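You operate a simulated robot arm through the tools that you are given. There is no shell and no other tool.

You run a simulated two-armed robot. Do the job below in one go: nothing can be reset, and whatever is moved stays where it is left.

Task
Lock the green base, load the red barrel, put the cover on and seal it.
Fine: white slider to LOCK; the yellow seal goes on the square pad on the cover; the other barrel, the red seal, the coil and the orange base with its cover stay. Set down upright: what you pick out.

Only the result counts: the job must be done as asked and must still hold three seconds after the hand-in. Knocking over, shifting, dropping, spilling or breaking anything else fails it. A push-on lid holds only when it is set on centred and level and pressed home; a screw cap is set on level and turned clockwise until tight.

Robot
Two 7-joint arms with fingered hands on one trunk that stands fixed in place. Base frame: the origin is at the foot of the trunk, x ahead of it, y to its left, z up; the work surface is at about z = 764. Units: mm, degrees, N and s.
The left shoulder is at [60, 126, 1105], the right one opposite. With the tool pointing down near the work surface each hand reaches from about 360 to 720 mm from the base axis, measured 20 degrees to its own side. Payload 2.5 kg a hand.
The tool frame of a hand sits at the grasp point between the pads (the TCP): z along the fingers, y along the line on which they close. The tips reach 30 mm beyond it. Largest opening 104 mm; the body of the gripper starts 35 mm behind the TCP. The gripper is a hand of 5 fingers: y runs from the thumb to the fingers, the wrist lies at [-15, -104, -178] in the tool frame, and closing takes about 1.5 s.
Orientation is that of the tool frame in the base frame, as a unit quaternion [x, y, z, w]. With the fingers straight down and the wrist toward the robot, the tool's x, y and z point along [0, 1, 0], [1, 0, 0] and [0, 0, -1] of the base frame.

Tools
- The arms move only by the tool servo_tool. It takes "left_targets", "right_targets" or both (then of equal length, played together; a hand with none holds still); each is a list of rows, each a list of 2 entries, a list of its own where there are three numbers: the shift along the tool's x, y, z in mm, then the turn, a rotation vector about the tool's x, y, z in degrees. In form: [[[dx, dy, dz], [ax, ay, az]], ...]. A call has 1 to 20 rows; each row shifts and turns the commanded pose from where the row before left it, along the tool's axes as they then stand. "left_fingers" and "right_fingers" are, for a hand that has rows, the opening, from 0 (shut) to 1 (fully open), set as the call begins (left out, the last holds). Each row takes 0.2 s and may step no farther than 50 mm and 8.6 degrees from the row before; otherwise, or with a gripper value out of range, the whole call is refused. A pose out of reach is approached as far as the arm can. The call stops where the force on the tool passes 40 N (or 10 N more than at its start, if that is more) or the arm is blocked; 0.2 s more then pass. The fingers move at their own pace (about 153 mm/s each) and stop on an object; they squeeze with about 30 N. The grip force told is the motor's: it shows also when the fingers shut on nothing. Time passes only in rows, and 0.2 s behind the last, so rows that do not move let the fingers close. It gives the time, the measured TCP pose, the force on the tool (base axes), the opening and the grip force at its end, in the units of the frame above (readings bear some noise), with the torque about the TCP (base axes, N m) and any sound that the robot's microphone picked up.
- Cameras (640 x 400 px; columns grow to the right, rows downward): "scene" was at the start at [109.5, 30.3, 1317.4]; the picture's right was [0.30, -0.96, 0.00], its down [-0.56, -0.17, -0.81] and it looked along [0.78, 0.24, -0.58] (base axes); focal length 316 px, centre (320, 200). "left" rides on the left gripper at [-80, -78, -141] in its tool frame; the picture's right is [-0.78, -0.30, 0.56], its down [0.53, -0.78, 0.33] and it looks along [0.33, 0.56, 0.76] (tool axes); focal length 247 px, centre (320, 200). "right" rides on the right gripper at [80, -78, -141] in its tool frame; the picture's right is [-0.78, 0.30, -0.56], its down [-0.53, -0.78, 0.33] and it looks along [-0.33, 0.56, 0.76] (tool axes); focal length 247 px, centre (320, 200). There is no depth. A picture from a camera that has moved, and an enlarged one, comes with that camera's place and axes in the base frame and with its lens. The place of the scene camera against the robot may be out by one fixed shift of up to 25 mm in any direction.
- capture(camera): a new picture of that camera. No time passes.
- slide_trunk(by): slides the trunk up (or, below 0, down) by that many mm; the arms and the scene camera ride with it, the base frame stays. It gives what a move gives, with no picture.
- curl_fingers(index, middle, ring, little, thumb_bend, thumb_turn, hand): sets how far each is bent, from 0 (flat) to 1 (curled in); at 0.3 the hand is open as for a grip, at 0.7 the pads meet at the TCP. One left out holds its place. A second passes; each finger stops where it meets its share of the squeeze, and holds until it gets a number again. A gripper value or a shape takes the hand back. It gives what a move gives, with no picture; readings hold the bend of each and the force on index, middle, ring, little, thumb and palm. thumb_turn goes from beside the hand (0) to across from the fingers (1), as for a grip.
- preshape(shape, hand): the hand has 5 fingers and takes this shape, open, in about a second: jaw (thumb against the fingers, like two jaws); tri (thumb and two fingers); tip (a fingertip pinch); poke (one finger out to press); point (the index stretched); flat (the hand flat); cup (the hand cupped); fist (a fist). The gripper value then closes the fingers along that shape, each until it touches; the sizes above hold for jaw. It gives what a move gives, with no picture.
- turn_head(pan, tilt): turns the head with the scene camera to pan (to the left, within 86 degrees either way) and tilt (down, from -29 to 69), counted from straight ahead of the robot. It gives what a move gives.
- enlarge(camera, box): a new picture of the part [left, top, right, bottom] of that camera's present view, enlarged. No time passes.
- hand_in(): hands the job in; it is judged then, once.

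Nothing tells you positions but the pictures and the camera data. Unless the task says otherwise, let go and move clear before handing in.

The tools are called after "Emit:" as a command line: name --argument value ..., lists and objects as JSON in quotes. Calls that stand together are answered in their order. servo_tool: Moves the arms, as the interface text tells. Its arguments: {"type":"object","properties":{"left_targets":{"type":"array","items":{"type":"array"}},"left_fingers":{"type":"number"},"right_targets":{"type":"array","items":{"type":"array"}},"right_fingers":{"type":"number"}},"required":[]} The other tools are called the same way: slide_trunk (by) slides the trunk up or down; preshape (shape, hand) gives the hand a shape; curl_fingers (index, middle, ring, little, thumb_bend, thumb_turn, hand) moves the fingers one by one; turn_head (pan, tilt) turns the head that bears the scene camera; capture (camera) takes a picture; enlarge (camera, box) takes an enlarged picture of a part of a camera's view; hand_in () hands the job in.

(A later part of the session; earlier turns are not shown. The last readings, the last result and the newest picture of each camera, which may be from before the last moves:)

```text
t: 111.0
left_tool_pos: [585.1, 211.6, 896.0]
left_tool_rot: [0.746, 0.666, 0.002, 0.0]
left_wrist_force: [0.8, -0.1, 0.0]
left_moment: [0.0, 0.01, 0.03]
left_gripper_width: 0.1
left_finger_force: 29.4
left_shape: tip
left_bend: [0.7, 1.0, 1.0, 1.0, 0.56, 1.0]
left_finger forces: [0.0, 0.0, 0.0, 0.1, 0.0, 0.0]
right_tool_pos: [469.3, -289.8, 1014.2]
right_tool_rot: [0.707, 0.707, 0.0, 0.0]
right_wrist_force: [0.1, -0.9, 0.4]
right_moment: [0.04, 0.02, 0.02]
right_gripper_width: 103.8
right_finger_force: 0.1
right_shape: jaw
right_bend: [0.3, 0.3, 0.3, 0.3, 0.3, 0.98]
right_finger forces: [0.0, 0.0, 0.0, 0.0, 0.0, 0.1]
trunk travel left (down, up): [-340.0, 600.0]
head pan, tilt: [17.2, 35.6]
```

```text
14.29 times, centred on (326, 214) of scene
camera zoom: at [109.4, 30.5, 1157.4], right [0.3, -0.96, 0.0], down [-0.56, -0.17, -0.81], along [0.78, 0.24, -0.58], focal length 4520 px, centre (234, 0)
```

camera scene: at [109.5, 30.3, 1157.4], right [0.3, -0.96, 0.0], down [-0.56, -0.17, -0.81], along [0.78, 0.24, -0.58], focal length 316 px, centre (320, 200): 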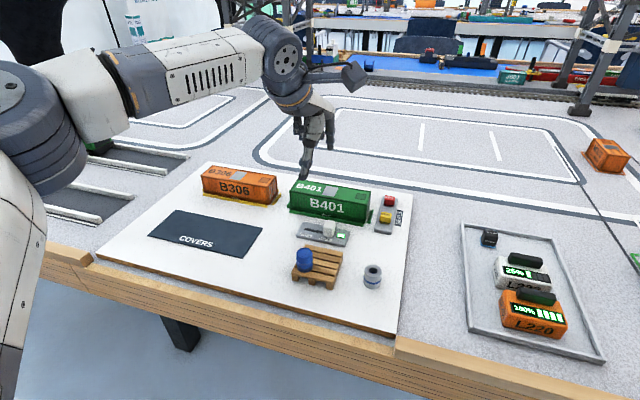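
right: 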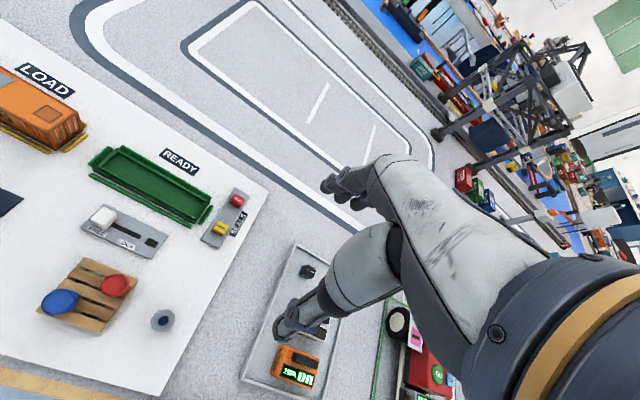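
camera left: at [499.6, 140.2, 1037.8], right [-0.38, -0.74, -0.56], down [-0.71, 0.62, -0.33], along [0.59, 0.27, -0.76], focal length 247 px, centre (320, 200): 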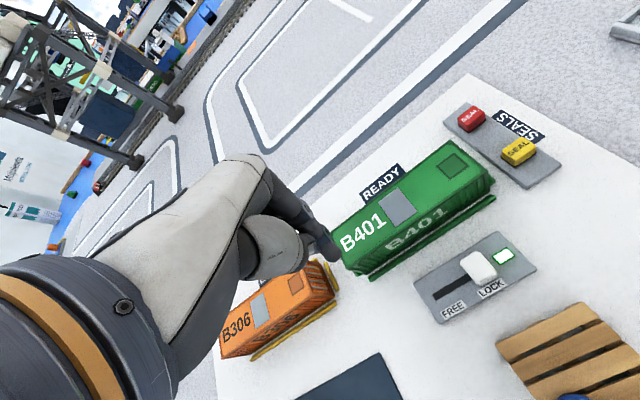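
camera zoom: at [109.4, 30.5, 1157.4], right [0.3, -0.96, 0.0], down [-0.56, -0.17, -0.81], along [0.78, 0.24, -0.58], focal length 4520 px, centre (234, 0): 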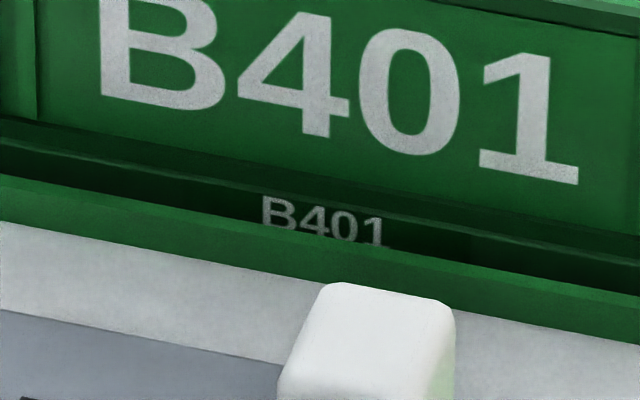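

The cover may be sitting about 1 mm toward +x rather than being high. I'll zoom the left camera on the near-right lower corner and along the near seam.

Emit:
enlarge --camera "left" --box '[470, 170, 510, 205]'

Emit:
enlarge --camera "left" --box '[360, 235, 400, 270]'

Emit:
enlarge --camera "left" --box '[420, 200, 460, 235]'

```text
11.43 times, centred on (490, 188) of left
camera zoom: at [499.6, 140.2, 1037.8], right [-0.38, -0.74, -0.56], down [-0.71, 0.62, -0.33], along [0.59, 0.27, -0.76], focal length 2823 px, centre (-1623, 343)
```

zoom: 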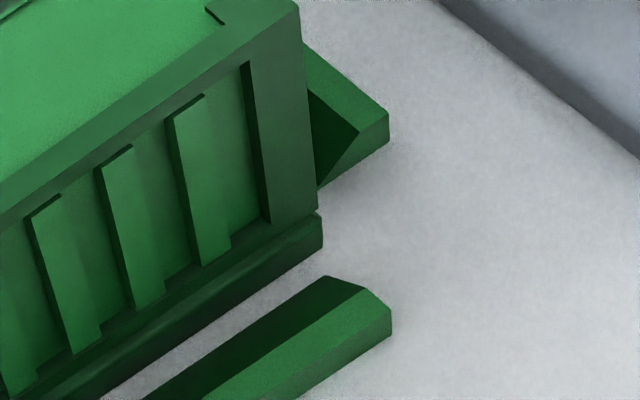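

```text
11.43 times, centred on (380, 252) of left
camera zoom: at [499.6, 140.2, 1037.8], right [-0.38, -0.74, -0.56], down [-0.71, 0.62, -0.33], along [0.59, 0.27, -0.76], focal length 2823 px, centre (-366, -400)
```

zoom: 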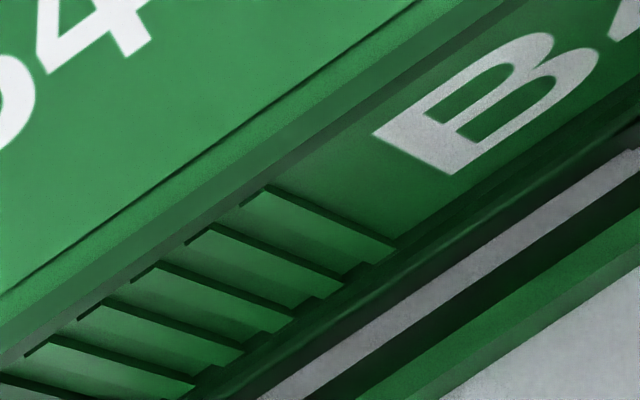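

```text
11.43 times, centred on (440, 218) of left
camera zoom: at [499.6, 140.2, 1037.8], right [-0.38, -0.74, -0.56], down [-0.71, 0.62, -0.33], along [0.59, 0.27, -0.76], focal length 2823 px, centre (-1051, 0)
```

zoom: 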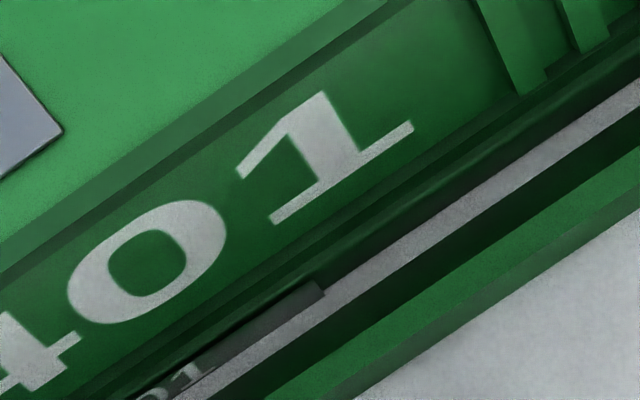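

At the near-right corner the cover bottom is level with the flange, with no vertical gap; it just sits about 1.3 mm toward +x within the lip play. I'll press once more at the centre, with a slight drag toward −x to centre it and more force to be sure it is home.

Emit:
servo_tool --left_targets '[[[-18, 9, 10], [0, 0, 0]], [[-18, 9, 10], [0, 0, 0]], [[-16, 8, 10], [0, 0, 0]], [[0, 0, 10], [0, 0, 0]], [[0, 0, 4], [0, 0, 0]], [[0, 0, 0], [0, 0, 0]]]'

```text
t: 112.4
left_tool_pos: [606.6, 158.1, 853.0]
left_tool_rot: [0.746, 0.666, 0.001, 0.001]
left_wrist_force: [-0.3, 0.7, 0.1]
left_moment: [0.0, 0.01, 0.01]
left_gripper_width: 0.0
left_finger_force: 30.1
left_shape: tip
left_bend: [0.7, 1.0, 1.0, 1.0, 0.56, 1.0]
left_finger forces: [0.0, 0.0, 0.1, 0.1, 0.1, 0.1]
right_tool_pos: [469.9, -289.5, 1013.8]
right_tool_rot: [0.707, 0.707, 0.0, 0.0]
right_wrist_force: [-0.8, -0.5, -0.3]
right_moment: [0.03, 0.0, -0.04]
right_gripper_width: 104.0
right_finger_force: 0.0
right_shape: jaw
right_bend: [0.3, 0.3, 0.3, 0.3, 0.3, 0.98]
right_finger forces: [0.1, 0.0, 0.0, 0.1, 0.0, 0.1]
trunk travel left (down, up): [-340.0, 600.0]
head pan, tilt: [17.2, 35.6]
```

Pressing down with a slight −x drag.

Emit:
servo_tool --left_targets '[[[0, 0, 4], [0, 0, 0]], [[0, 0, 3], [0, 0, 0]], [[0, 0, 2], [0, 0, 0]], [[0, -0.5, 2], [0, 0, 0]], [[0, -0.5, 2], [0, 0, 0]], [[0, -0.5, 1.5], [0, 0, 0]], [[0, 0, 0], [0, 0, 0]]]'

```text
t: 114.0
left_tool_pos: [603.2, 158.0, 843.6]
left_tool_rot: [0.746, 0.666, 0.005, 0.003]
left_wrist_force: [-5.2, 3.1, 25.1]
left_moment: [0.21, -0.09, 0.03]
left_gripper_width: 0.0
left_finger_force: 29.7
left_shape: tip
left_bend: [0.7, 1.0, 1.0, 1.0, 0.58, 1.0]
left_finger forces: [1.5, 0.0, 0.0, 0.1, 28.6, 0.0]
right_tool_pos: [468.8, -290.9, 1013.6]
right_tool_rot: [0.707, 0.707, 0.0, 0.002]
right_wrist_force: [1.2, 0.5, -0.7]
right_moment: [0.01, 0.02, 0.01]
right_gripper_width: 103.5
right_finger_force: 0.0
right_shape: jaw
right_bend: [0.3, 0.3, 0.3, 0.3, 0.3, 0.98]
right_finger forces: [0.0, 0.0, 0.0, 0.0, 0.1, 0.1]
trunk travel left (down, up): [-340.0, 600.0]
head pan, tilt: [17.2, 35.6]
```

Still some +x side force. I'll shift the command −2 mm in x while adding a bit more downward push.

Emit:
servo_tool --left_targets '[[[0, -1, 1], [0, 0, 0]], [[0, -1, 1], [0, 0, 0]], [[0, -1, 1], [0, 0, 0]], [[0, -0.5, 1], [0, 0, 0]], [[0, 0, 0], [0, 0, 0]]]'

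Emit:
enlarge --camera "scene" --box '[346, 200, 378, 228]'

```text
t: 115.2
left_tool_pos: [601.7, 156.2, 844.3]
left_tool_rot: [0.746, 0.665, 0.007, 0.007]
left_wrist_force: [2.3, 5.0, 33.6]
left_moment: [0.18, -0.23, 0.07]
left_gripper_width: 0.3
left_finger_force: 29.7
left_shape: tip
left_bend: [0.7, 1.0, 1.0, 1.0, 0.59, 1.0]
left_finger forces: [9.0, 0.1, 0.0, 0.1, 27.2, 0.0]
right_tool_pos: [468.3, -290.7, 1015.7]
right_tool_rot: [0.707, 0.707, 0.001, 0.002]
right_wrist_force: [-0.8, 0.4, -0.2]
right_moment: [0.01, -0.03, -0.01]
right_gripper_width: 103.8
right_finger_force: 0.1
right_shape: jaw
right_bend: [0.3, 0.3, 0.3, 0.3, 0.3, 0.98]
right_finger forces: [0.0, 0.0, 0.1, 0.0, 0.0, 0.1]
trunk travel left (down, up): [-340.0, 600.0]
head pan, tilt: [17.2, 35.6]
```

```text
14.29 times, centred on (362, 214) of scene
camera zoom: at [106.8, 29.9, 1157.9], right [0.3, -0.96, 0.0], down [-0.55, -0.17, -0.81], along [0.78, 0.24, -0.58], focal length 4520 px, centre (-280, 0)
```

zoom: 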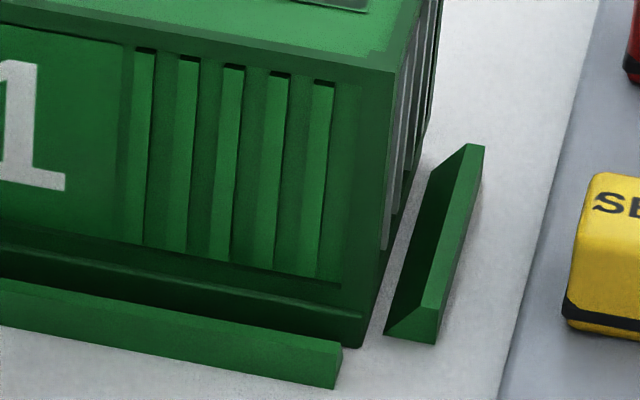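

33.6 N downward with little side force now. Lifting off and re-checking.

Emit:
servo_tool --left_targets '[[[0, 0, -5], [0, 0, 0]], [[0, 0, -10], [0, 0, 0]], [[3, 0, -20], [0, 0, 0]], [[20, -5, -20], [0, 0, 0]], [[30, -20, -5], [0, 0, 0]], [[0, 0, 0], [0, 0, 0]]]'

Emit:
enlarge --camera "left" --box '[470, 170, 510, 205]'

Emit:
enlarge --camera "scene" --box '[276, 188, 308, 216]'

Emit:
enlarge --camera "scene" --box '[346, 200, 378, 228]'

```text
t: 116.6
left_tool_pos: [581.9, 213.8, 894.8]
left_tool_rot: [0.746, 0.666, 0.001, 0.001]
left_wrist_force: [0.0, 0.8, -0.7]
left_moment: [0.02, 0.02, 0.02]
left_gripper_width: 0.2
left_finger_force: 29.9
left_shape: tip
left_bend: [0.7, 1.0, 1.0, 1.0, 0.57, 1.0]
left_finger forces: [0.0, 0.0, 0.0, 0.0, 0.1, 0.1]
right_tool_pos: [470.9, -290.7, 1014.1]
right_tool_rot: [0.707, 0.707, 0.001, 0.0]
right_wrist_force: [0.4, 0.7, -0.4]
right_moment: [-0.02, 0.0, 0.01]
right_gripper_width: 103.5
right_finger_force: 0.1
right_shape: jaw
right_bend: [0.3, 0.3, 0.3, 0.3, 0.3, 0.98]
right_finger forces: [0.0, 0.0, 0.0, 0.0, 0.0, 0.0]
trunk travel left (down, up): [-340.0, 600.0]
head pan, tilt: [17.2, 35.6]
```

```text
11.43 times, centred on (490, 188) of left
camera zoom: at [496.2, 141.0, 1034.8], right [-0.38, -0.74, -0.56], down [-0.71, 0.62, -0.33], along [0.59, 0.27, -0.76], focal length 2823 px, centre (-1623, 343)
```

zoom: 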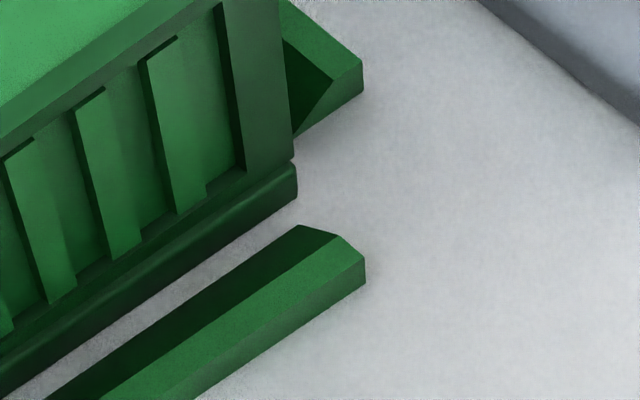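

```text
14.29 times, centred on (292, 202) of scene
camera zoom: at [109.4, 30.5, 1157.4], right [0.3, -0.96, 0.0], down [-0.56, -0.17, -0.81], along [0.78, 0.24, -0.58], focal length 4520 px, centre (720, 171)
```

zoom: 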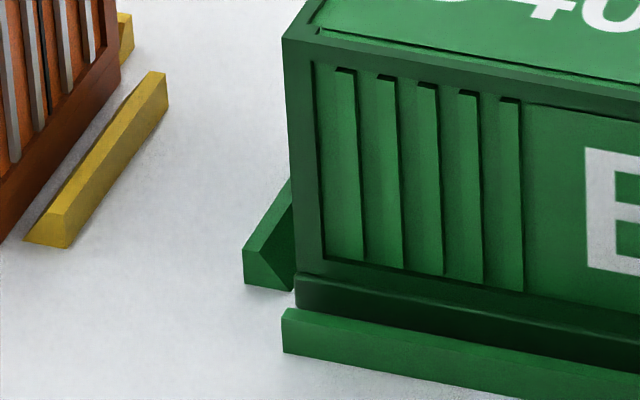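

```text
14.29 times, centred on (362, 214) of scene
camera zoom: at [109.4, 30.5, 1157.4], right [0.3, -0.96, 0.0], down [-0.56, -0.17, -0.81], along [0.78, 0.24, -0.58], focal length 4520 px, centre (-280, 0)
```

zoom: 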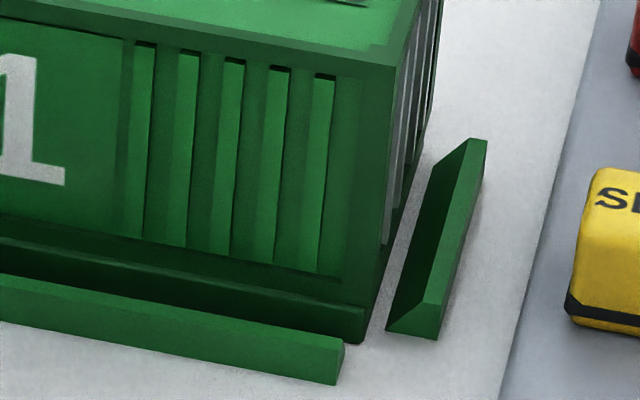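

The cover hasn't moved and the seam is level, so it is down on the flange. To be sure it holds, I'll do a very gentle lift test: pinch it lightly near the middle and see whether it resists. First, moving above with the fingers opened to about 60 mm.

Emit:
servo_tool --left_targets '[[[-13, 9, 8], [0, 0, 0]], [[-13, 9, 8], [0, 0, 0]], [[-13, 9.5, 8], [0, 0, 0]], [[0, 0, 0], [0, 0, 0]], [[0, 0, 0], [0, 0, 0]]]' --left_fingers 0.62

Emit:
enlarge --camera "left" --box '[250, 130, 450, 310]'

Emit:
enlarge --camera "scene" --box '[270, 140, 400, 230]'

```text
t: 117.8
left_tool_pos: [606.5, 170.5, 870.1]
left_tool_rot: [0.746, 0.666, 0.001, -0.001]
left_wrist_force: [-0.2, 0.3, 0.5]
left_moment: [-0.02, 0.02, 0.02]
left_gripper_width: 64.5
left_finger_force: 0.0
left_shape: tip
left_bend: [0.3, 0.98, 0.99, 0.99, 0.64, 1.0]
left_finger forces: [0.0, 0.0, 0.0, 0.1, 0.1, 0.0]
right_tool_pos: [470.6, -289.2, 1012.9]
right_tool_rot: [0.708, 0.707, 0.0, 0.0]
right_wrist_force: [-0.2, 0.3, 0.7]
right_moment: [-0.01, -0.01, -0.02]
right_gripper_width: 103.9
right_finger_force: 0.2
right_shape: jaw
right_bend: [0.3, 0.3, 0.3, 0.3, 0.3, 0.98]
right_finger forces: [0.1, 0.0, 0.0, 0.1, 0.1, 0.2]
trunk travel left (down, up): [-340.0, 600.0]
head pan, tilt: [17.2, 35.6]
```

```text
2.22 times, centred on (350, 220) of left
camera zoom: at [519.8, 99.1, 1011.7], right [-0.38, -0.74, -0.56], down [-0.71, 0.62, -0.33], along [0.59, 0.27, -0.76], focal length 549 px, centre (253, 156)
```

zoom: 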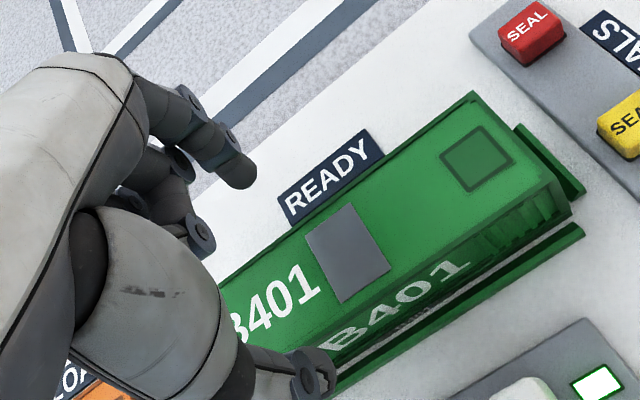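

```text
4.44 times, centred on (335, 185) of scene
camera zoom: at [109.5, 30.3, 1157.4], right [0.3, -0.96, 0.0], down [-0.56, -0.17, -0.81], along [0.78, 0.24, -0.58], focal length 1406 px, centre (253, 267)
```

zoom: 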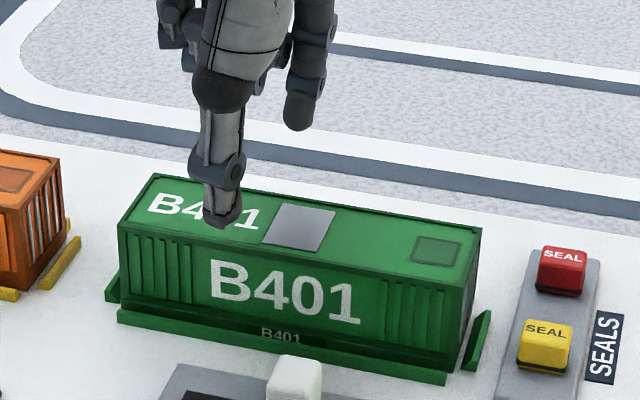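

Fingers straddle the cover. Lowering to grip the top 12–15 mm of it.

Emit:
servo_tool --left_targets '[[[0, -1, 15], [0, 0, 0]], [[0, 0, 12], [0, 0, 0]], [[0, 0, 9], [0, 0, 0]], [[0, 0, 0], [0, 0, 0]]]'

Emit:
servo_tool --left_targets '[[[0, 0, 0], [0, 0, 0]], [[0, 0, 0], [0, 0, 0]], [[0, 0, 0], [0, 0, 0]], [[0, 0, 0], [0, 0, 0]], [[0, 0, 0], [0, 0, 0]], [[0, 0, 0], [0, 0, 0]]]' --left_fingers 0

Emit:
enlarge --camera "scene" --box '[276, 188, 308, 216]'

Emit:
enlarge --camera "scene" --box '[346, 200, 378, 228]'

```text
t: 118.8
left_tool_pos: [605.4, 171.4, 833.8]
left_tool_rot: [0.746, 0.666, 0.0, 0.0]
left_wrist_force: [-0.4, 0.0, -0.3]
left_moment: [0.0, -0.01, -0.01]
left_gripper_width: 64.5
left_finger_force: 0.1
left_shape: tip
left_bend: [0.3, 0.98, 0.99, 0.99, 0.64, 1.0]
left_finger forces: [0.0, 0.1, 0.0, 0.0, 0.1, 0.1]
right_tool_pos: [471.4, -290.7, 1013.2]
right_tool_rot: [0.707, 0.707, 0.0, 0.0]
right_wrist_force: [-0.1, 0.2, -0.2]
right_moment: [0.0, 0.0, 0.01]
right_gripper_width: 103.8
right_finger_force: 0.0
right_shape: jaw
right_bend: [0.3, 0.3, 0.3, 0.3, 0.3, 0.98]
right_finger forces: [0.0, 0.0, 0.0, 0.1, 0.1, 0.1]
trunk travel left (down, up): [-340.0, 600.0]
head pan, tilt: [17.2, 35.6]
```

```text
t: 120.2
left_tool_pos: [606.4, 171.7, 833.2]
left_tool_rot: [0.746, 0.666, 0.001, 0.0]
left_wrist_force: [-0.4, -0.3, 0.5]
left_moment: [0.02, 0.03, 0.04]
left_gripper_width: 39.3
left_finger_force: 29.7
left_shape: tip
left_bend: [0.74, 1.0, 1.0, 1.0, 0.73, 1.0]
left_finger forces: [26.6, 0.1, 0.0, 0.0, 27.0, 0.0]
right_tool_pos: [471.5, -291.0, 1014.2]
right_tool_rot: [0.707, 0.707, 0.0, 0.001]
right_wrist_force: [0.3, 0.6, -0.6]
right_moment: [0.03, -0.01, -0.01]
right_gripper_width: 103.8
right_finger_force: 0.0
right_shape: jaw
right_bend: [0.3, 0.3, 0.3, 0.3, 0.3, 0.98]
right_finger forces: [0.0, 0.1, 0.0, 0.0, 0.0, 0.0]
trunk travel left (down, up): [-340.0, 600.0]
head pan, tilt: [17.2, 35.6]
```

```text
14.29 times, centred on (292, 202) of scene
camera zoom: at [109.5, 30.4, 1157.3], right [0.3, -0.96, 0.0], down [-0.56, -0.17, -0.81], along [0.78, 0.24, -0.58], focal length 4520 px, centre (720, 171)
```

zoom: 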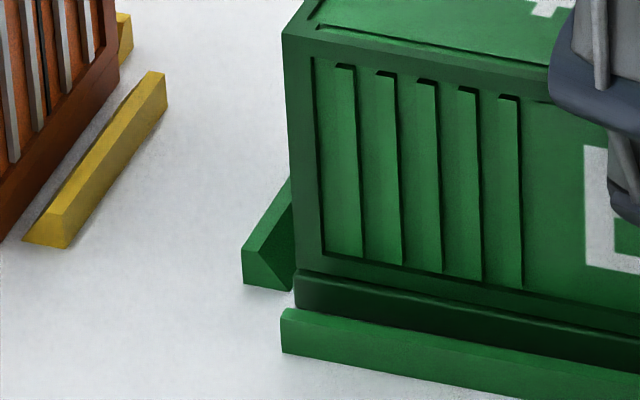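

```text
14.29 times, centred on (362, 214) of scene
camera zoom: at [109.5, 30.4, 1157.3], right [0.3, -0.96, 0.0], down [-0.56, -0.17, -0.81], along [0.78, 0.24, -0.58], focal length 4520 px, centre (-280, 0)
```

zoom: 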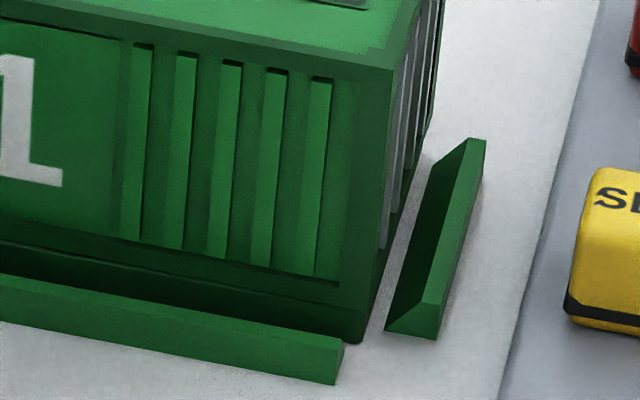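

The cover shifted very slightly in the play, so it isn't rigidly latched by position. Now a gentle 1.5 mm lift to see if it resists.

Emit:
servo_tool --left_targets '[[[0, 0, -0.5], [0, 0, 0]], [[0, 0, -0.5], [0, 0, 0]], [[0, 0, -0.5], [0, 0, 0]], [[0, 0, 0], [0, 0, 0]]]'

Emit:
enlarge --camera "scene" --box '[276, 188, 308, 216]'

Emit:
enlarge --camera "scene" --box '[346, 200, 378, 228]'

```text
t: 121.2
left_tool_pos: [605.1, 171.4, 834.3]
left_tool_rot: [0.746, 0.665, 0.001, 0.0]
left_wrist_force: [1.1, 0.5, 0.2]
left_moment: [0.05, 0.02, 0.03]
left_gripper_width: 39.2
left_finger_force: 29.8
left_shape: tip
left_bend: [0.74, 1.0, 1.0, 1.0, 0.73, 1.0]
left_finger forces: [26.7, 0.1, 0.1, 0.0, 27.0, 0.0]
right_tool_pos: [471.3, -290.1, 1014.6]
right_tool_rot: [0.708, 0.706, -0.001, 0.0]
right_wrist_force: [-0.4, 0.7, 0.3]
right_moment: [-0.04, 0.02, 0.0]
right_gripper_width: 103.8
right_finger_force: 0.0
right_shape: jaw
right_bend: [0.3, 0.3, 0.3, 0.3, 0.3, 0.98]
right_finger forces: [0.0, 0.1, 0.1, 0.0, 0.0, 0.0]
trunk travel left (down, up): [-340.0, 600.0]
head pan, tilt: [17.2, 35.6]
```

```text
14.29 times, centred on (292, 202) of scene
camera zoom: at [109.5, 30.4, 1157.3], right [0.3, -0.96, 0.0], down [-0.56, -0.17, -0.81], along [0.78, 0.24, -0.58], focal length 4520 px, centre (720, 171)
```

zoom: 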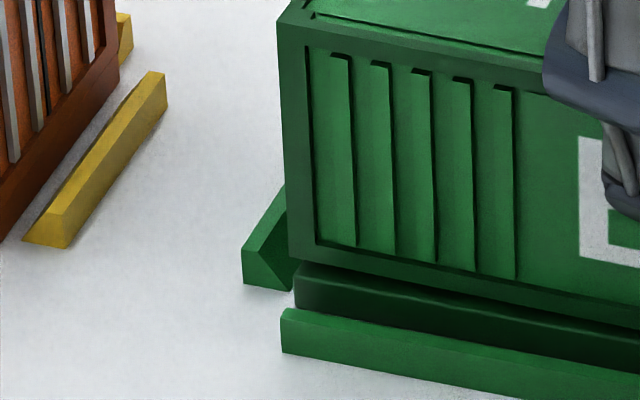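

```text
14.29 times, centred on (362, 214) of scene
camera zoom: at [109.5, 30.4, 1157.3], right [0.3, -0.96, 0.0], down [-0.56, -0.17, -0.81], along [0.78, 0.24, -0.58], focal length 4520 px, centre (-280, 0)
```

zoom: 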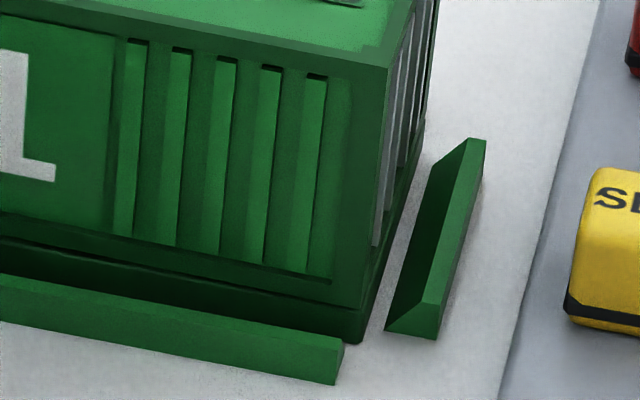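

The cover lifts freely, so it is not held yet. I'll set it back down, re-grip closer to its centre, centre it exactly on the flange, and press it home while holding it aligned.

Emit:
servo_tool --left_targets '[[[0, 0, 0.8], [0, 0, 0]], [[0, 0, 0.8], [0, 0, 0]], [[0, 0, 0.3], [0, 0, 0]], [[0, 0, 0], [0, 0, 0]]]'

Emit:
enlarge --camera "scene" --box '[276, 188, 308, 216]'

Emit:
enlarge --camera "scene" --box '[346, 200, 378, 228]'

```text
t: 122.2
left_tool_pos: [605.3, 171.3, 833.6]
left_tool_rot: [0.746, 0.666, 0.001, -0.001]
left_wrist_force: [-0.9, 0.2, -0.3]
left_moment: [0.0, -0.01, 0.01]
left_gripper_width: 39.4
left_finger_force: 29.7
left_shape: tip
left_bend: [0.74, 1.0, 1.0, 1.0, 0.73, 1.0]
left_finger forces: [26.8, 0.0, 0.0, 0.0, 26.9, 0.0]
right_tool_pos: [471.0, -290.9, 1014.2]
right_tool_rot: [0.707, 0.707, 0.0, 0.0]
right_wrist_force: [0.2, 0.4, -0.5]
right_moment: [0.01, 0.0, 0.0]
right_gripper_width: 103.4
right_finger_force: 0.1
right_shape: jaw
right_bend: [0.3, 0.3, 0.3, 0.3, 0.3, 0.98]
right_finger forces: [0.0, 0.0, 0.0, 0.1, 0.0, 0.0]
trunk travel left (down, up): [-340.0, 600.0]
head pan, tilt: [17.2, 35.6]
```

```text
14.29 times, centred on (292, 202) of scene
camera zoom: at [109.5, 30.4, 1157.4], right [0.3, -0.96, 0.0], down [-0.56, -0.17, -0.81], along [0.78, 0.24, -0.58], focal length 4520 px, centre (720, 171)
```

zoom: 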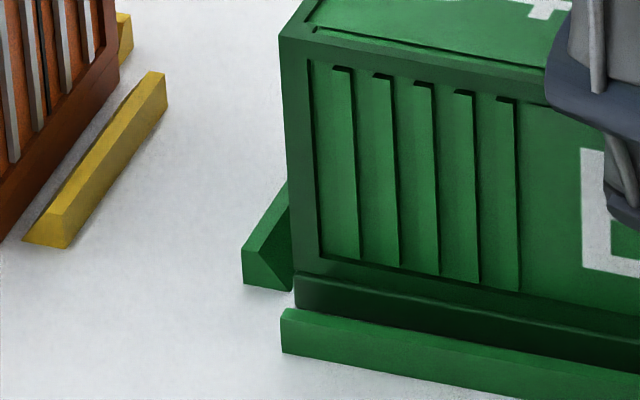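

```text
14.29 times, centred on (362, 214) of scene
camera zoom: at [109.5, 30.4, 1157.4], right [0.3, -0.96, 0.0], down [-0.56, -0.17, -0.81], along [0.78, 0.24, -0.58], focal length 4520 px, centre (-280, 0)
```

zoom: 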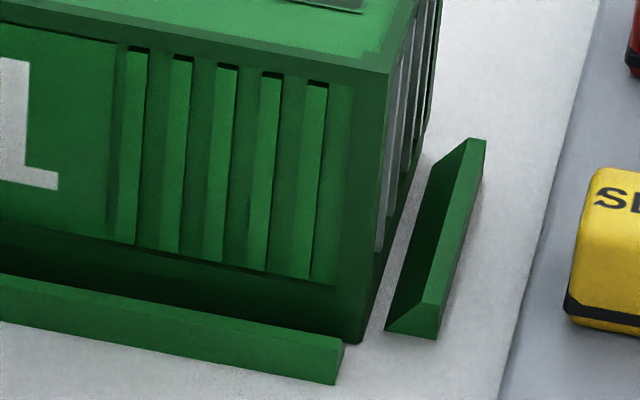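

The right end now looks flush like the orange one, but the left end still shows a strip. I'll check the near-right corner from the left camera too.

Emit:
enlarge --camera "left" --box '[425, 170, 475, 212]'

Emit:
enlarge --camera "scene" --box '[355, 210, 371, 224]'

Emit:
enlarge --camera "left" --box '[330, 130, 460, 230]'

```text
9.52 times, centred on (450, 191) of left
camera zoom: at [518.1, 99.6, 974.0], right [-0.38, -0.74, -0.56], down [-0.71, 0.62, -0.33], along [0.59, 0.27, -0.76], focal length 2352 px, centre (-918, 286)
```

zoom: 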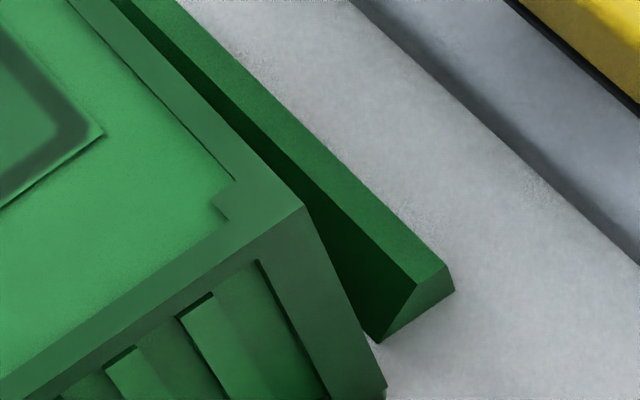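

```text
16.00 times, centred on (363, 217) of scene
camera zoom: at [109.5, 30.4, 1157.4], right [0.3, -0.96, 0.0], down [-0.56, -0.17, -0.81], along [0.78, 0.24, -0.58], focal length 5062 px, centre (-368, -72)
```

zoom: 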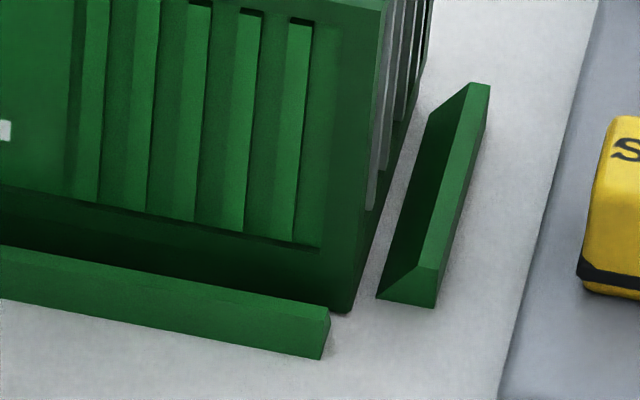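

```text
4.00 times, centred on (395, 180) of left
camera zoom: at [518.1, 99.6, 974.0], right [-0.38, -0.74, -0.56], down [-0.71, 0.62, -0.33], along [0.59, 0.27, -0.76], focal length 988 px, centre (20, 280)
```

zoom: 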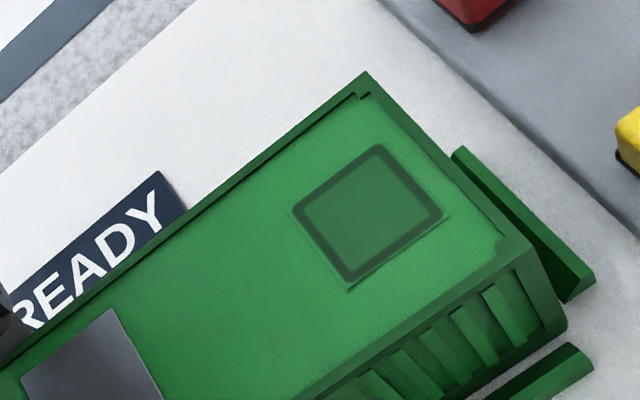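

The right end is flush now. Let me zoom on the left end seam the same way.

Emit:
enlarge --camera "scene" --box '[284, 200, 300, 214]'

Emit:
enlarge --camera "scene" --box '[318, 206, 334, 220]'

```text
16.00 times, centred on (292, 207) of scene
camera zoom: at [109.5, 30.4, 1157.4], right [0.3, -0.96, 0.0], down [-0.56, -0.17, -0.81], along [0.78, 0.24, -0.58], focal length 5062 px, centre (768, 88)
```

zoom: 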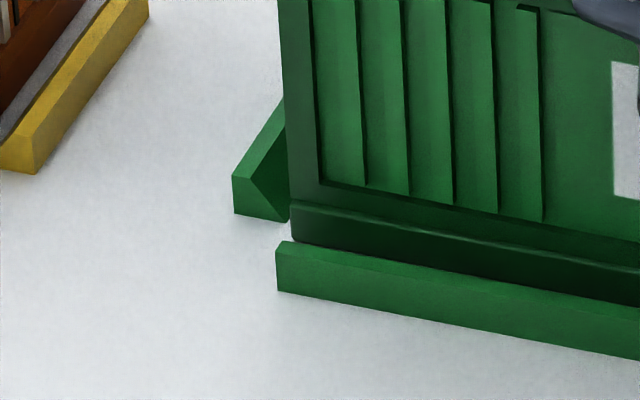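

```text
16.00 times, centred on (326, 213) of scene
camera zoom: at [109.5, 30.4, 1157.4], right [0.3, -0.96, 0.0], down [-0.56, -0.17, -0.81], along [0.78, 0.24, -0.58], focal length 5062 px, centre (224, -8)
```

zoom: 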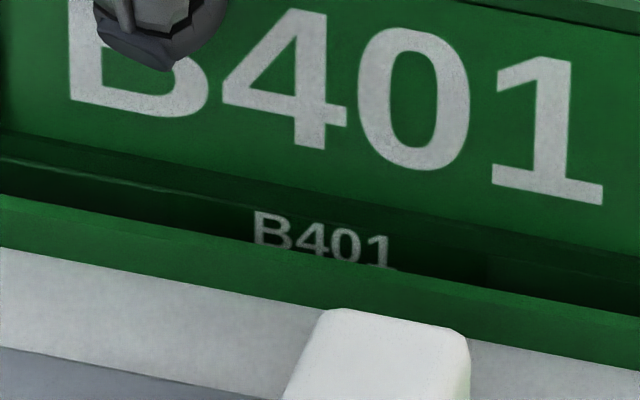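

The cover is now centred in x at its middle, with a hair of yaw and about +0.7 mm in y. I'll correct by −0.4° and −0.5 mm, and press down firmly while still gripping it so it stays aligned.

Emit:
servo_tool --left_targets '[[[-0.5, 0, 0], [0, 0, -0.4]], [[0, 0, 0.5], [0, 0, 0]], [[0, 0, 0.5], [0, 0, 0]], [[0, 0, 1], [0, 0, 0]], [[0, 0, 1], [0, 0, 0]], [[0, 0, 1], [0, 0, 0]], [[0, 0, 0], [0, 0, 0]]]'

Emit:
enlarge --camera "scene" --box '[284, 200, 300, 214]'

Emit:
enlarge --camera "scene" --box '[355, 210, 371, 224]'

```text
t: 123.8
left_tool_pos: [604.4, 170.6, 832.0]
left_tool_rot: [0.744, 0.669, 0.004, 0.002]
left_wrist_force: [-2.0, -0.6, 15.5]
left_moment: [0.01, 0.13, 0.04]
left_gripper_width: 39.9
left_finger_force: 30.7
left_shape: tip
left_bend: [0.74, 1.0, 1.0, 1.0, 0.73, 1.0]
left_finger forces: [28.5, 0.0, 0.1, 0.0, 30.3, 0.0]
right_tool_pos: [469.8, -290.1, 1014.7]
right_tool_rot: [0.707, 0.707, 0.001, 0.0]
right_wrist_force: [1.0, -0.8, 0.2]
right_moment: [0.03, -0.04, 0.01]
right_gripper_width: 103.5
right_finger_force: 0.1
right_shape: jaw
right_bend: [0.3, 0.3, 0.3, 0.3, 0.3, 0.98]
right_finger forces: [0.0, 0.0, 0.0, 0.0, 0.1, 0.0]
trunk travel left (down, up): [-340.0, 600.0]
head pan, tilt: [17.2, 35.6]
```

```text
16.00 times, centred on (292, 207) of scene
camera zoom: at [108.1, 30.0, 1157.7], right [0.3, -0.96, 0.0], down [-0.55, -0.17, -0.81], along [0.78, 0.24, -0.58], focal length 5062 px, centre (768, 88)
```

zoom: 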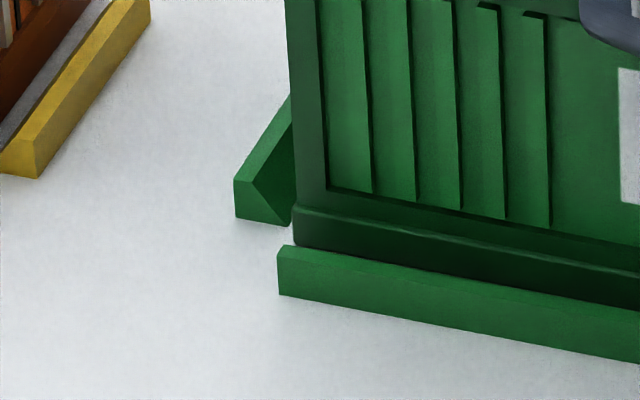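

```text
16.00 times, centred on (363, 217) of scene
camera zoom: at [108.1, 30.0, 1157.7], right [0.3, -0.96, 0.0], down [-0.55, -0.17, -0.81], along [0.78, 0.24, -0.58], focal length 5062 px, centre (-368, -72)
```

zoom: 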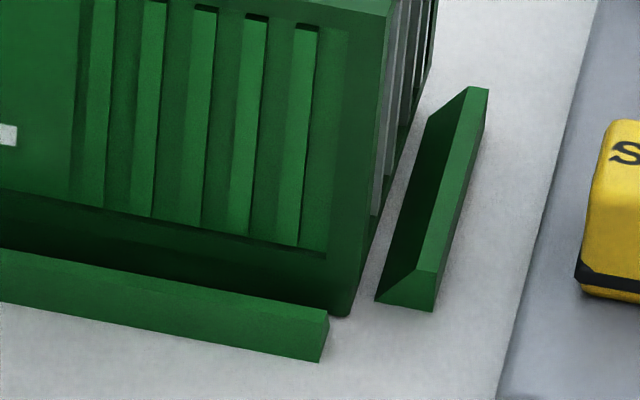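

Both ends are flush now at 15 N. Pressing further to about 30 N while still holding it aligned.

Emit:
servo_tool --left_targets '[[[0, 0, 1], [0, 0, 0]], [[0, 0, 1], [0, 0, 0]], [[0, 0, 1], [0, 0, 0]], [[0, 0, 0.8], [0, 0, 0]], [[0, 0, 0], [0, 0, 0]]]'

Emit:
enlarge --camera "scene" --box '[284, 200, 300, 214]'

Emit:
enlarge --camera "scene" --box '[355, 210, 371, 224]'

```text
t: 125.0
left_tool_pos: [603.4, 170.5, 830.7]
left_tool_rot: [0.743, 0.669, 0.004, 0.004]
left_wrist_force: [-0.8, 1.8, 26.6]
left_moment: [0.04, 0.08, 0.05]
left_gripper_width: 41.0
left_finger_force: 29.8
left_shape: tip
left_bend: [0.74, 1.0, 1.0, 1.0, 0.74, 1.0]
left_finger forces: [30.3, 0.0, 0.0, 0.0, 31.4, 0.1]
right_tool_pos: [468.6, -292.0, 1015.6]
right_tool_rot: [0.707, 0.707, 0.0, 0.001]
right_wrist_force: [0.1, -0.3, -0.6]
right_moment: [0.02, 0.01, -0.01]
right_gripper_width: 103.8
right_finger_force: 0.1
right_shape: jaw
right_bend: [0.3, 0.3, 0.3, 0.3, 0.3, 0.98]
right_finger forces: [0.1, 0.1, 0.0, 0.0, 0.0, 0.1]
trunk travel left (down, up): [-340.0, 600.0]
head pan, tilt: [17.2, 35.6]
```

```text
16.00 times, centred on (292, 207) of scene
camera zoom: at [107.2, 29.8, 1157.8], right [0.3, -0.96, 0.0], down [-0.55, -0.17, -0.81], along [0.78, 0.24, -0.58], focal length 5062 px, centre (768, 88)
```

zoom: 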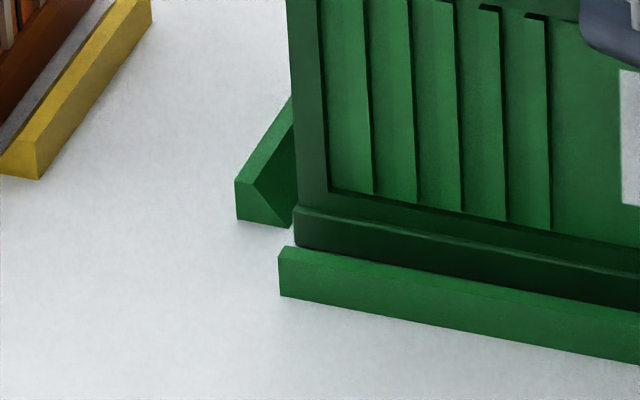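

```text
16.00 times, centred on (363, 217) of scene
camera zoom: at [107.2, 29.8, 1157.8], right [0.3, -0.96, 0.0], down [-0.55, -0.17, -0.81], along [0.78, 0.24, -0.58], focal length 5062 px, centre (-368, -72)
```

zoom: 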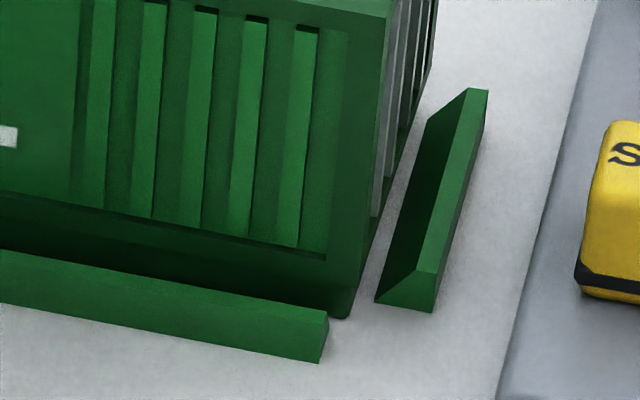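

No click, but it's flush. I'll relieve the pressure and repeat the gentle lift test with 1 mm beyond zero force.

Emit:
servo_tool --left_targets '[[[0, 0, -2], [0, 0, 0]], [[0, 0, -2], [0, 0, 0]], [[0, 0, -1.5], [0, 0, 0]], [[0, 0, 0], [0, 0, 0]]]'

Emit:
enlarge --camera "scene" --box '[284, 200, 300, 214]'

Emit:
enlarge --camera "scene" --box '[355, 210, 371, 224]'

```text
t: 126.0
left_tool_pos: [603.6, 170.1, 831.9]
left_tool_rot: [0.744, 0.668, 0.003, 0.001]
left_wrist_force: [0.9, -0.5, 12.8]
left_moment: [-0.01, -0.1, 0.0]
left_gripper_width: 41.1
left_finger_force: 30.7
left_shape: tip
left_bend: [0.74, 1.0, 1.0, 1.0, 0.74, 1.0]
left_finger forces: [29.9, 0.1, 0.1, 0.1, 28.8, 0.1]
right_tool_pos: [470.4, -289.8, 1014.0]
right_tool_rot: [0.707, 0.707, 0.0, 0.0]
right_wrist_force: [-0.2, 0.0, 0.1]
right_moment: [0.01, 0.02, 0.0]
right_gripper_width: 103.8
right_finger_force: 0.1
right_shape: jaw
right_bend: [0.3, 0.3, 0.3, 0.3, 0.3, 0.98]
right_finger forces: [0.0, 0.0, 0.0, 0.0, 0.0, 0.0]
trunk travel left (down, up): [-340.0, 600.0]
head pan, tilt: [17.2, 35.6]
```

```text
16.00 times, centred on (292, 207) of scene
camera zoom: at [108.4, 29.9, 1157.5], right [0.3, -0.96, 0.0], down [-0.56, -0.17, -0.81], along [0.78, 0.24, -0.58], focal length 5062 px, centre (768, 88)
```

zoom: 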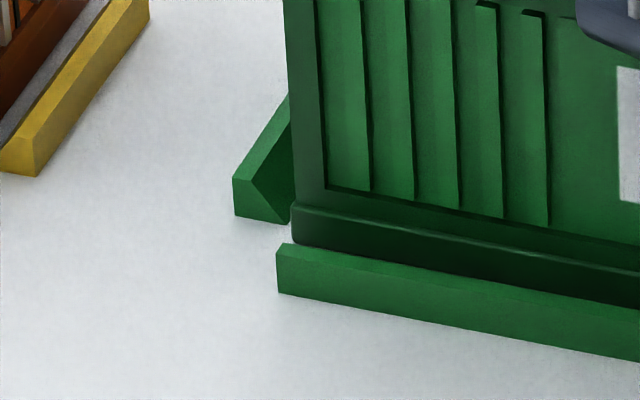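

```text
16.00 times, centred on (363, 217) of scene
camera zoom: at [108.4, 29.9, 1157.5], right [0.3, -0.96, 0.0], down [-0.56, -0.17, -0.81], along [0.78, 0.24, -0.58], focal length 5062 px, centre (-368, -72)
```

zoom: 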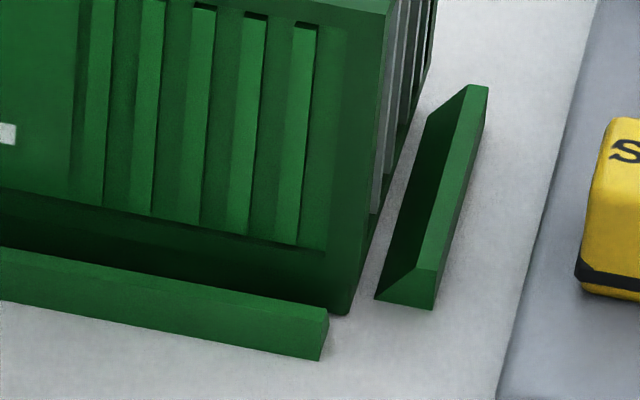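

Still 12.8 N down. Easing off more, up to about zero force.

Emit:
servo_tool --left_targets '[[[0, 0, -1], [0, 0, 0]], [[0, 0, -1], [0, 0, 0]], [[0, 0, 0], [0, 0, 0]]]'

Emit:
enlarge --camera "scene" --box '[284, 200, 300, 214]'

Emit:
enlarge --camera "scene" --box '[355, 210, 371, 224]'

```text
t: 126.8
left_tool_pos: [603.0, 170.6, 832.5]
left_tool_rot: [0.744, 0.669, 0.002, -0.001]
left_wrist_force: [0.1, -2.3, 5.1]
left_moment: [-0.09, -0.06, 0.01]
left_gripper_width: 41.1
left_finger_force: 30.6
left_shape: tip
left_bend: [0.74, 1.0, 1.0, 1.0, 0.74, 1.0]
left_finger forces: [28.4, 0.0, 0.0, 0.0, 28.3, 0.0]
right_tool_pos: [469.5, -291.0, 1014.9]
right_tool_rot: [0.707, 0.707, 0.0, 0.0]
right_wrist_force: [0.6, -0.6, 0.3]
right_moment: [0.01, -0.01, 0.0]
right_gripper_width: 103.8
right_finger_force: 0.0
right_shape: jaw
right_bend: [0.3, 0.3, 0.3, 0.3, 0.3, 0.98]
right_finger forces: [0.0, 0.1, 0.0, 0.0, 0.0, 0.0]
trunk travel left (down, up): [-340.0, 600.0]
head pan, tilt: [17.2, 35.6]
```

```text
16.00 times, centred on (292, 207) of scene
camera zoom: at [109.0, 30.1, 1157.4], right [0.3, -0.96, 0.0], down [-0.56, -0.17, -0.81], along [0.78, 0.24, -0.58], focal length 5062 px, centre (768, 88)
```

zoom: 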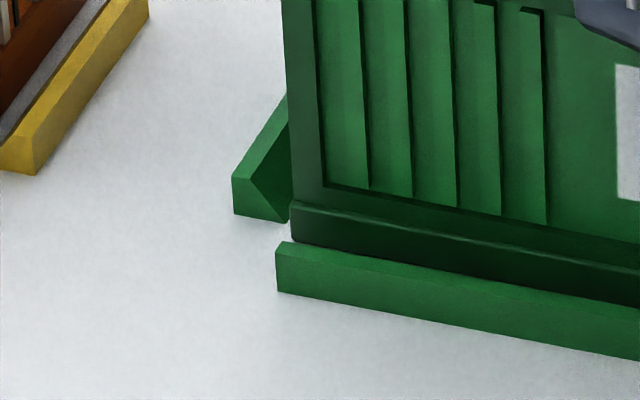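

```text
16.00 times, centred on (363, 217) of scene
camera zoom: at [109.0, 30.1, 1157.4], right [0.3, -0.96, 0.0], down [-0.56, -0.17, -0.81], along [0.78, 0.24, -0.58], focal length 5062 px, centre (-368, -72)
```

zoom: 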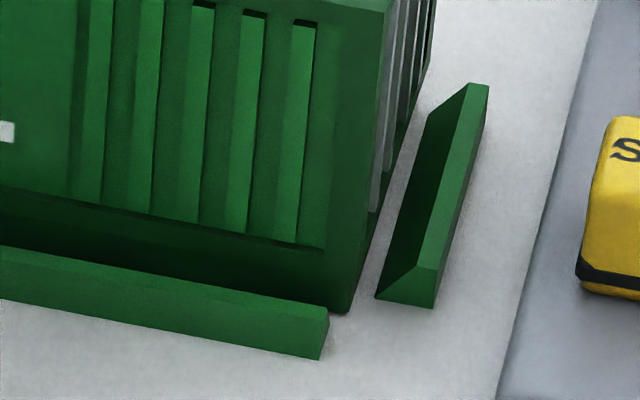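

Now the test: raise 1 mm more twice and watch for resistance.

Emit:
servo_tool --left_targets '[[[0, 0, -1], [0, 0, 0]], [[0, 0, -0.5], [0, 0, 0]], [[0, 0, -0.5], [0, 0, 0]], [[0, 0, 0], [0, 0, 0]]]'

Emit:
enlarge --camera "scene" --box '[284, 200, 300, 214]'

Emit:
enlarge --camera "scene" --box '[355, 210, 371, 224]'

```text
t: 127.8
left_tool_pos: [605.0, 172.1, 835.4]
left_tool_rot: [0.743, 0.669, 0.001, -0.001]
left_wrist_force: [-0.6, -0.1, -0.7]
left_moment: [0.02, 0.04, 0.03]
left_gripper_width: 40.6
left_finger_force: 30.3
left_shape: tip
left_bend: [0.74, 1.0, 1.0, 1.0, 0.74, 1.0]
left_finger forces: [27.5, 0.0, 0.0, 0.0, 28.0, 0.1]
right_tool_pos: [469.9, -289.7, 1014.3]
right_tool_rot: [0.707, 0.707, 0.0, 0.001]
right_wrist_force: [-0.2, 0.3, -0.3]
right_moment: [0.0, 0.0, 0.01]
right_gripper_width: 103.7
right_finger_force: 0.1
right_shape: jaw
right_bend: [0.3, 0.3, 0.3, 0.3, 0.3, 0.98]
right_finger forces: [0.0, 0.0, 0.1, 0.0, 0.0, 0.0]
trunk travel left (down, up): [-340.0, 600.0]
head pan, tilt: [17.2, 35.6]
```

```text
16.00 times, centred on (292, 207) of scene
camera zoom: at [109.5, 30.4, 1157.3], right [0.3, -0.96, 0.0], down [-0.56, -0.17, -0.81], along [0.78, 0.24, -0.58], focal length 5062 px, centre (768, 88)
```

zoom: 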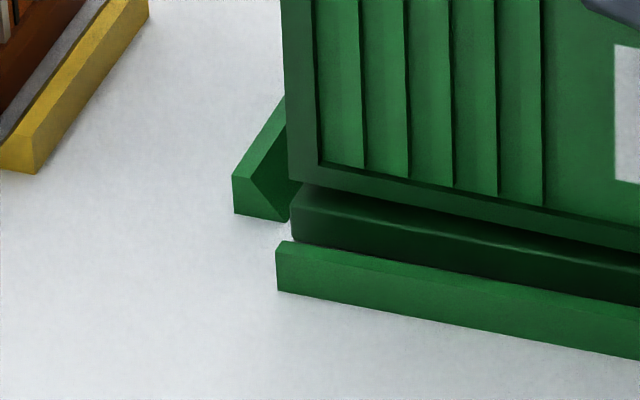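

```text
16.00 times, centred on (363, 217) of scene
camera zoom: at [109.5, 30.4, 1157.3], right [0.3, -0.96, 0.0], down [-0.56, -0.17, -0.81], along [0.78, 0.24, -0.58], focal length 5062 px, centre (-368, -72)
```

zoom: 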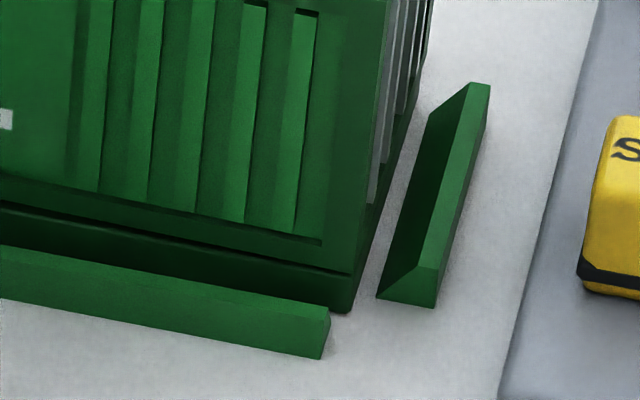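

It still lifts freely, so this cover has no snap; it rests over the lips, like the orange one. What matters is that it is home, centred and level. I'll lower it again with a light downward load and check the alignment before releasing under that load.

Emit:
servo_tool --left_targets '[[[0, 0, 1], [0, 0, 0]], [[0, 0, 1], [0, 0, 0]], [[0, 0, 1], [0, 0, 0]], [[0, 0, 1], [0, 0, 0]], [[0, 0, 1], [0, 0, 0]], [[0, 0, 0], [0, 0, 0]]]'

Emit:
enlarge --camera "scene" --box '[284, 200, 300, 214]'

Emit:
enlarge --camera "scene" --box '[355, 210, 371, 224]'

```text
t: 129.2
left_tool_pos: [604.7, 171.1, 830.1]
left_tool_rot: [0.744, 0.669, 0.003, 0.002]
left_wrist_force: [-0.9, 0.4, 9.6]
left_moment: [0.02, 0.03, 0.03]
left_gripper_width: 40.7
left_finger_force: 30.5
left_shape: tip
left_bend: [0.74, 1.0, 1.0, 1.0, 0.74, 1.0]
left_finger forces: [27.6, 0.0, 0.0, 0.1, 29.2, 0.1]
right_tool_pos: [469.2, -290.0, 1014.9]
right_tool_rot: [0.708, 0.707, 0.0, 0.002]
right_wrist_force: [-0.7, 0.6, -0.5]
right_moment: [0.0, 0.0, -0.01]
right_gripper_width: 103.6
right_finger_force: 0.0
right_shape: jaw
right_bend: [0.3, 0.3, 0.3, 0.3, 0.3, 0.98]
right_finger forces: [0.0, 0.0, 0.0, 0.0, 0.0, 0.1]
trunk travel left (down, up): [-340.0, 600.0]
head pan, tilt: [17.2, 35.6]
```

```text
16.00 times, centred on (292, 207) of scene
camera zoom: at [108.5, 30.1, 1157.6], right [0.3, -0.96, 0.0], down [-0.56, -0.17, -0.81], along [0.78, 0.24, -0.58], focal length 5062 px, centre (768, 88)
```

zoom: 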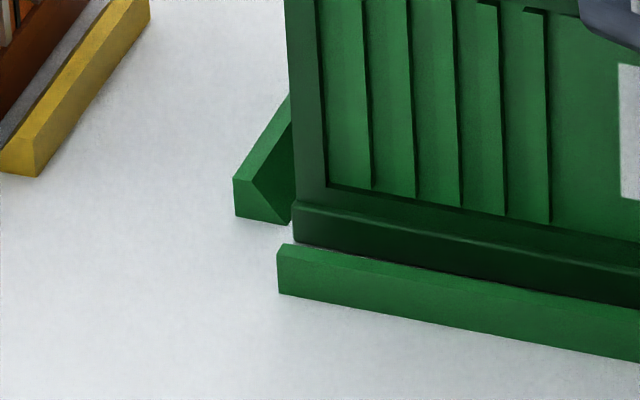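

```text
16.00 times, centred on (363, 217) of scene
camera zoom: at [108.5, 30.1, 1157.6], right [0.3, -0.96, 0.0], down [-0.56, -0.17, -0.81], along [0.78, 0.24, -0.58], focal length 5062 px, centre (-368, -72)
```

zoom: 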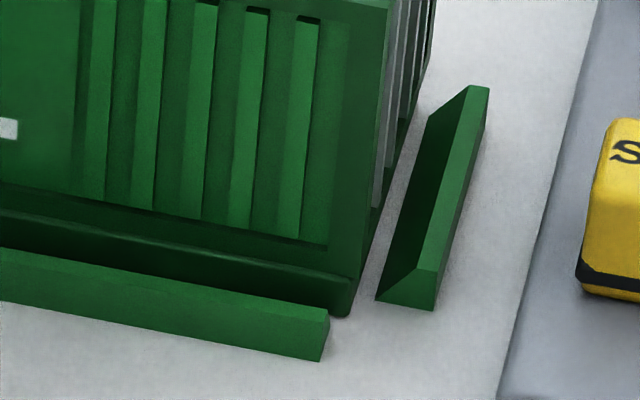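

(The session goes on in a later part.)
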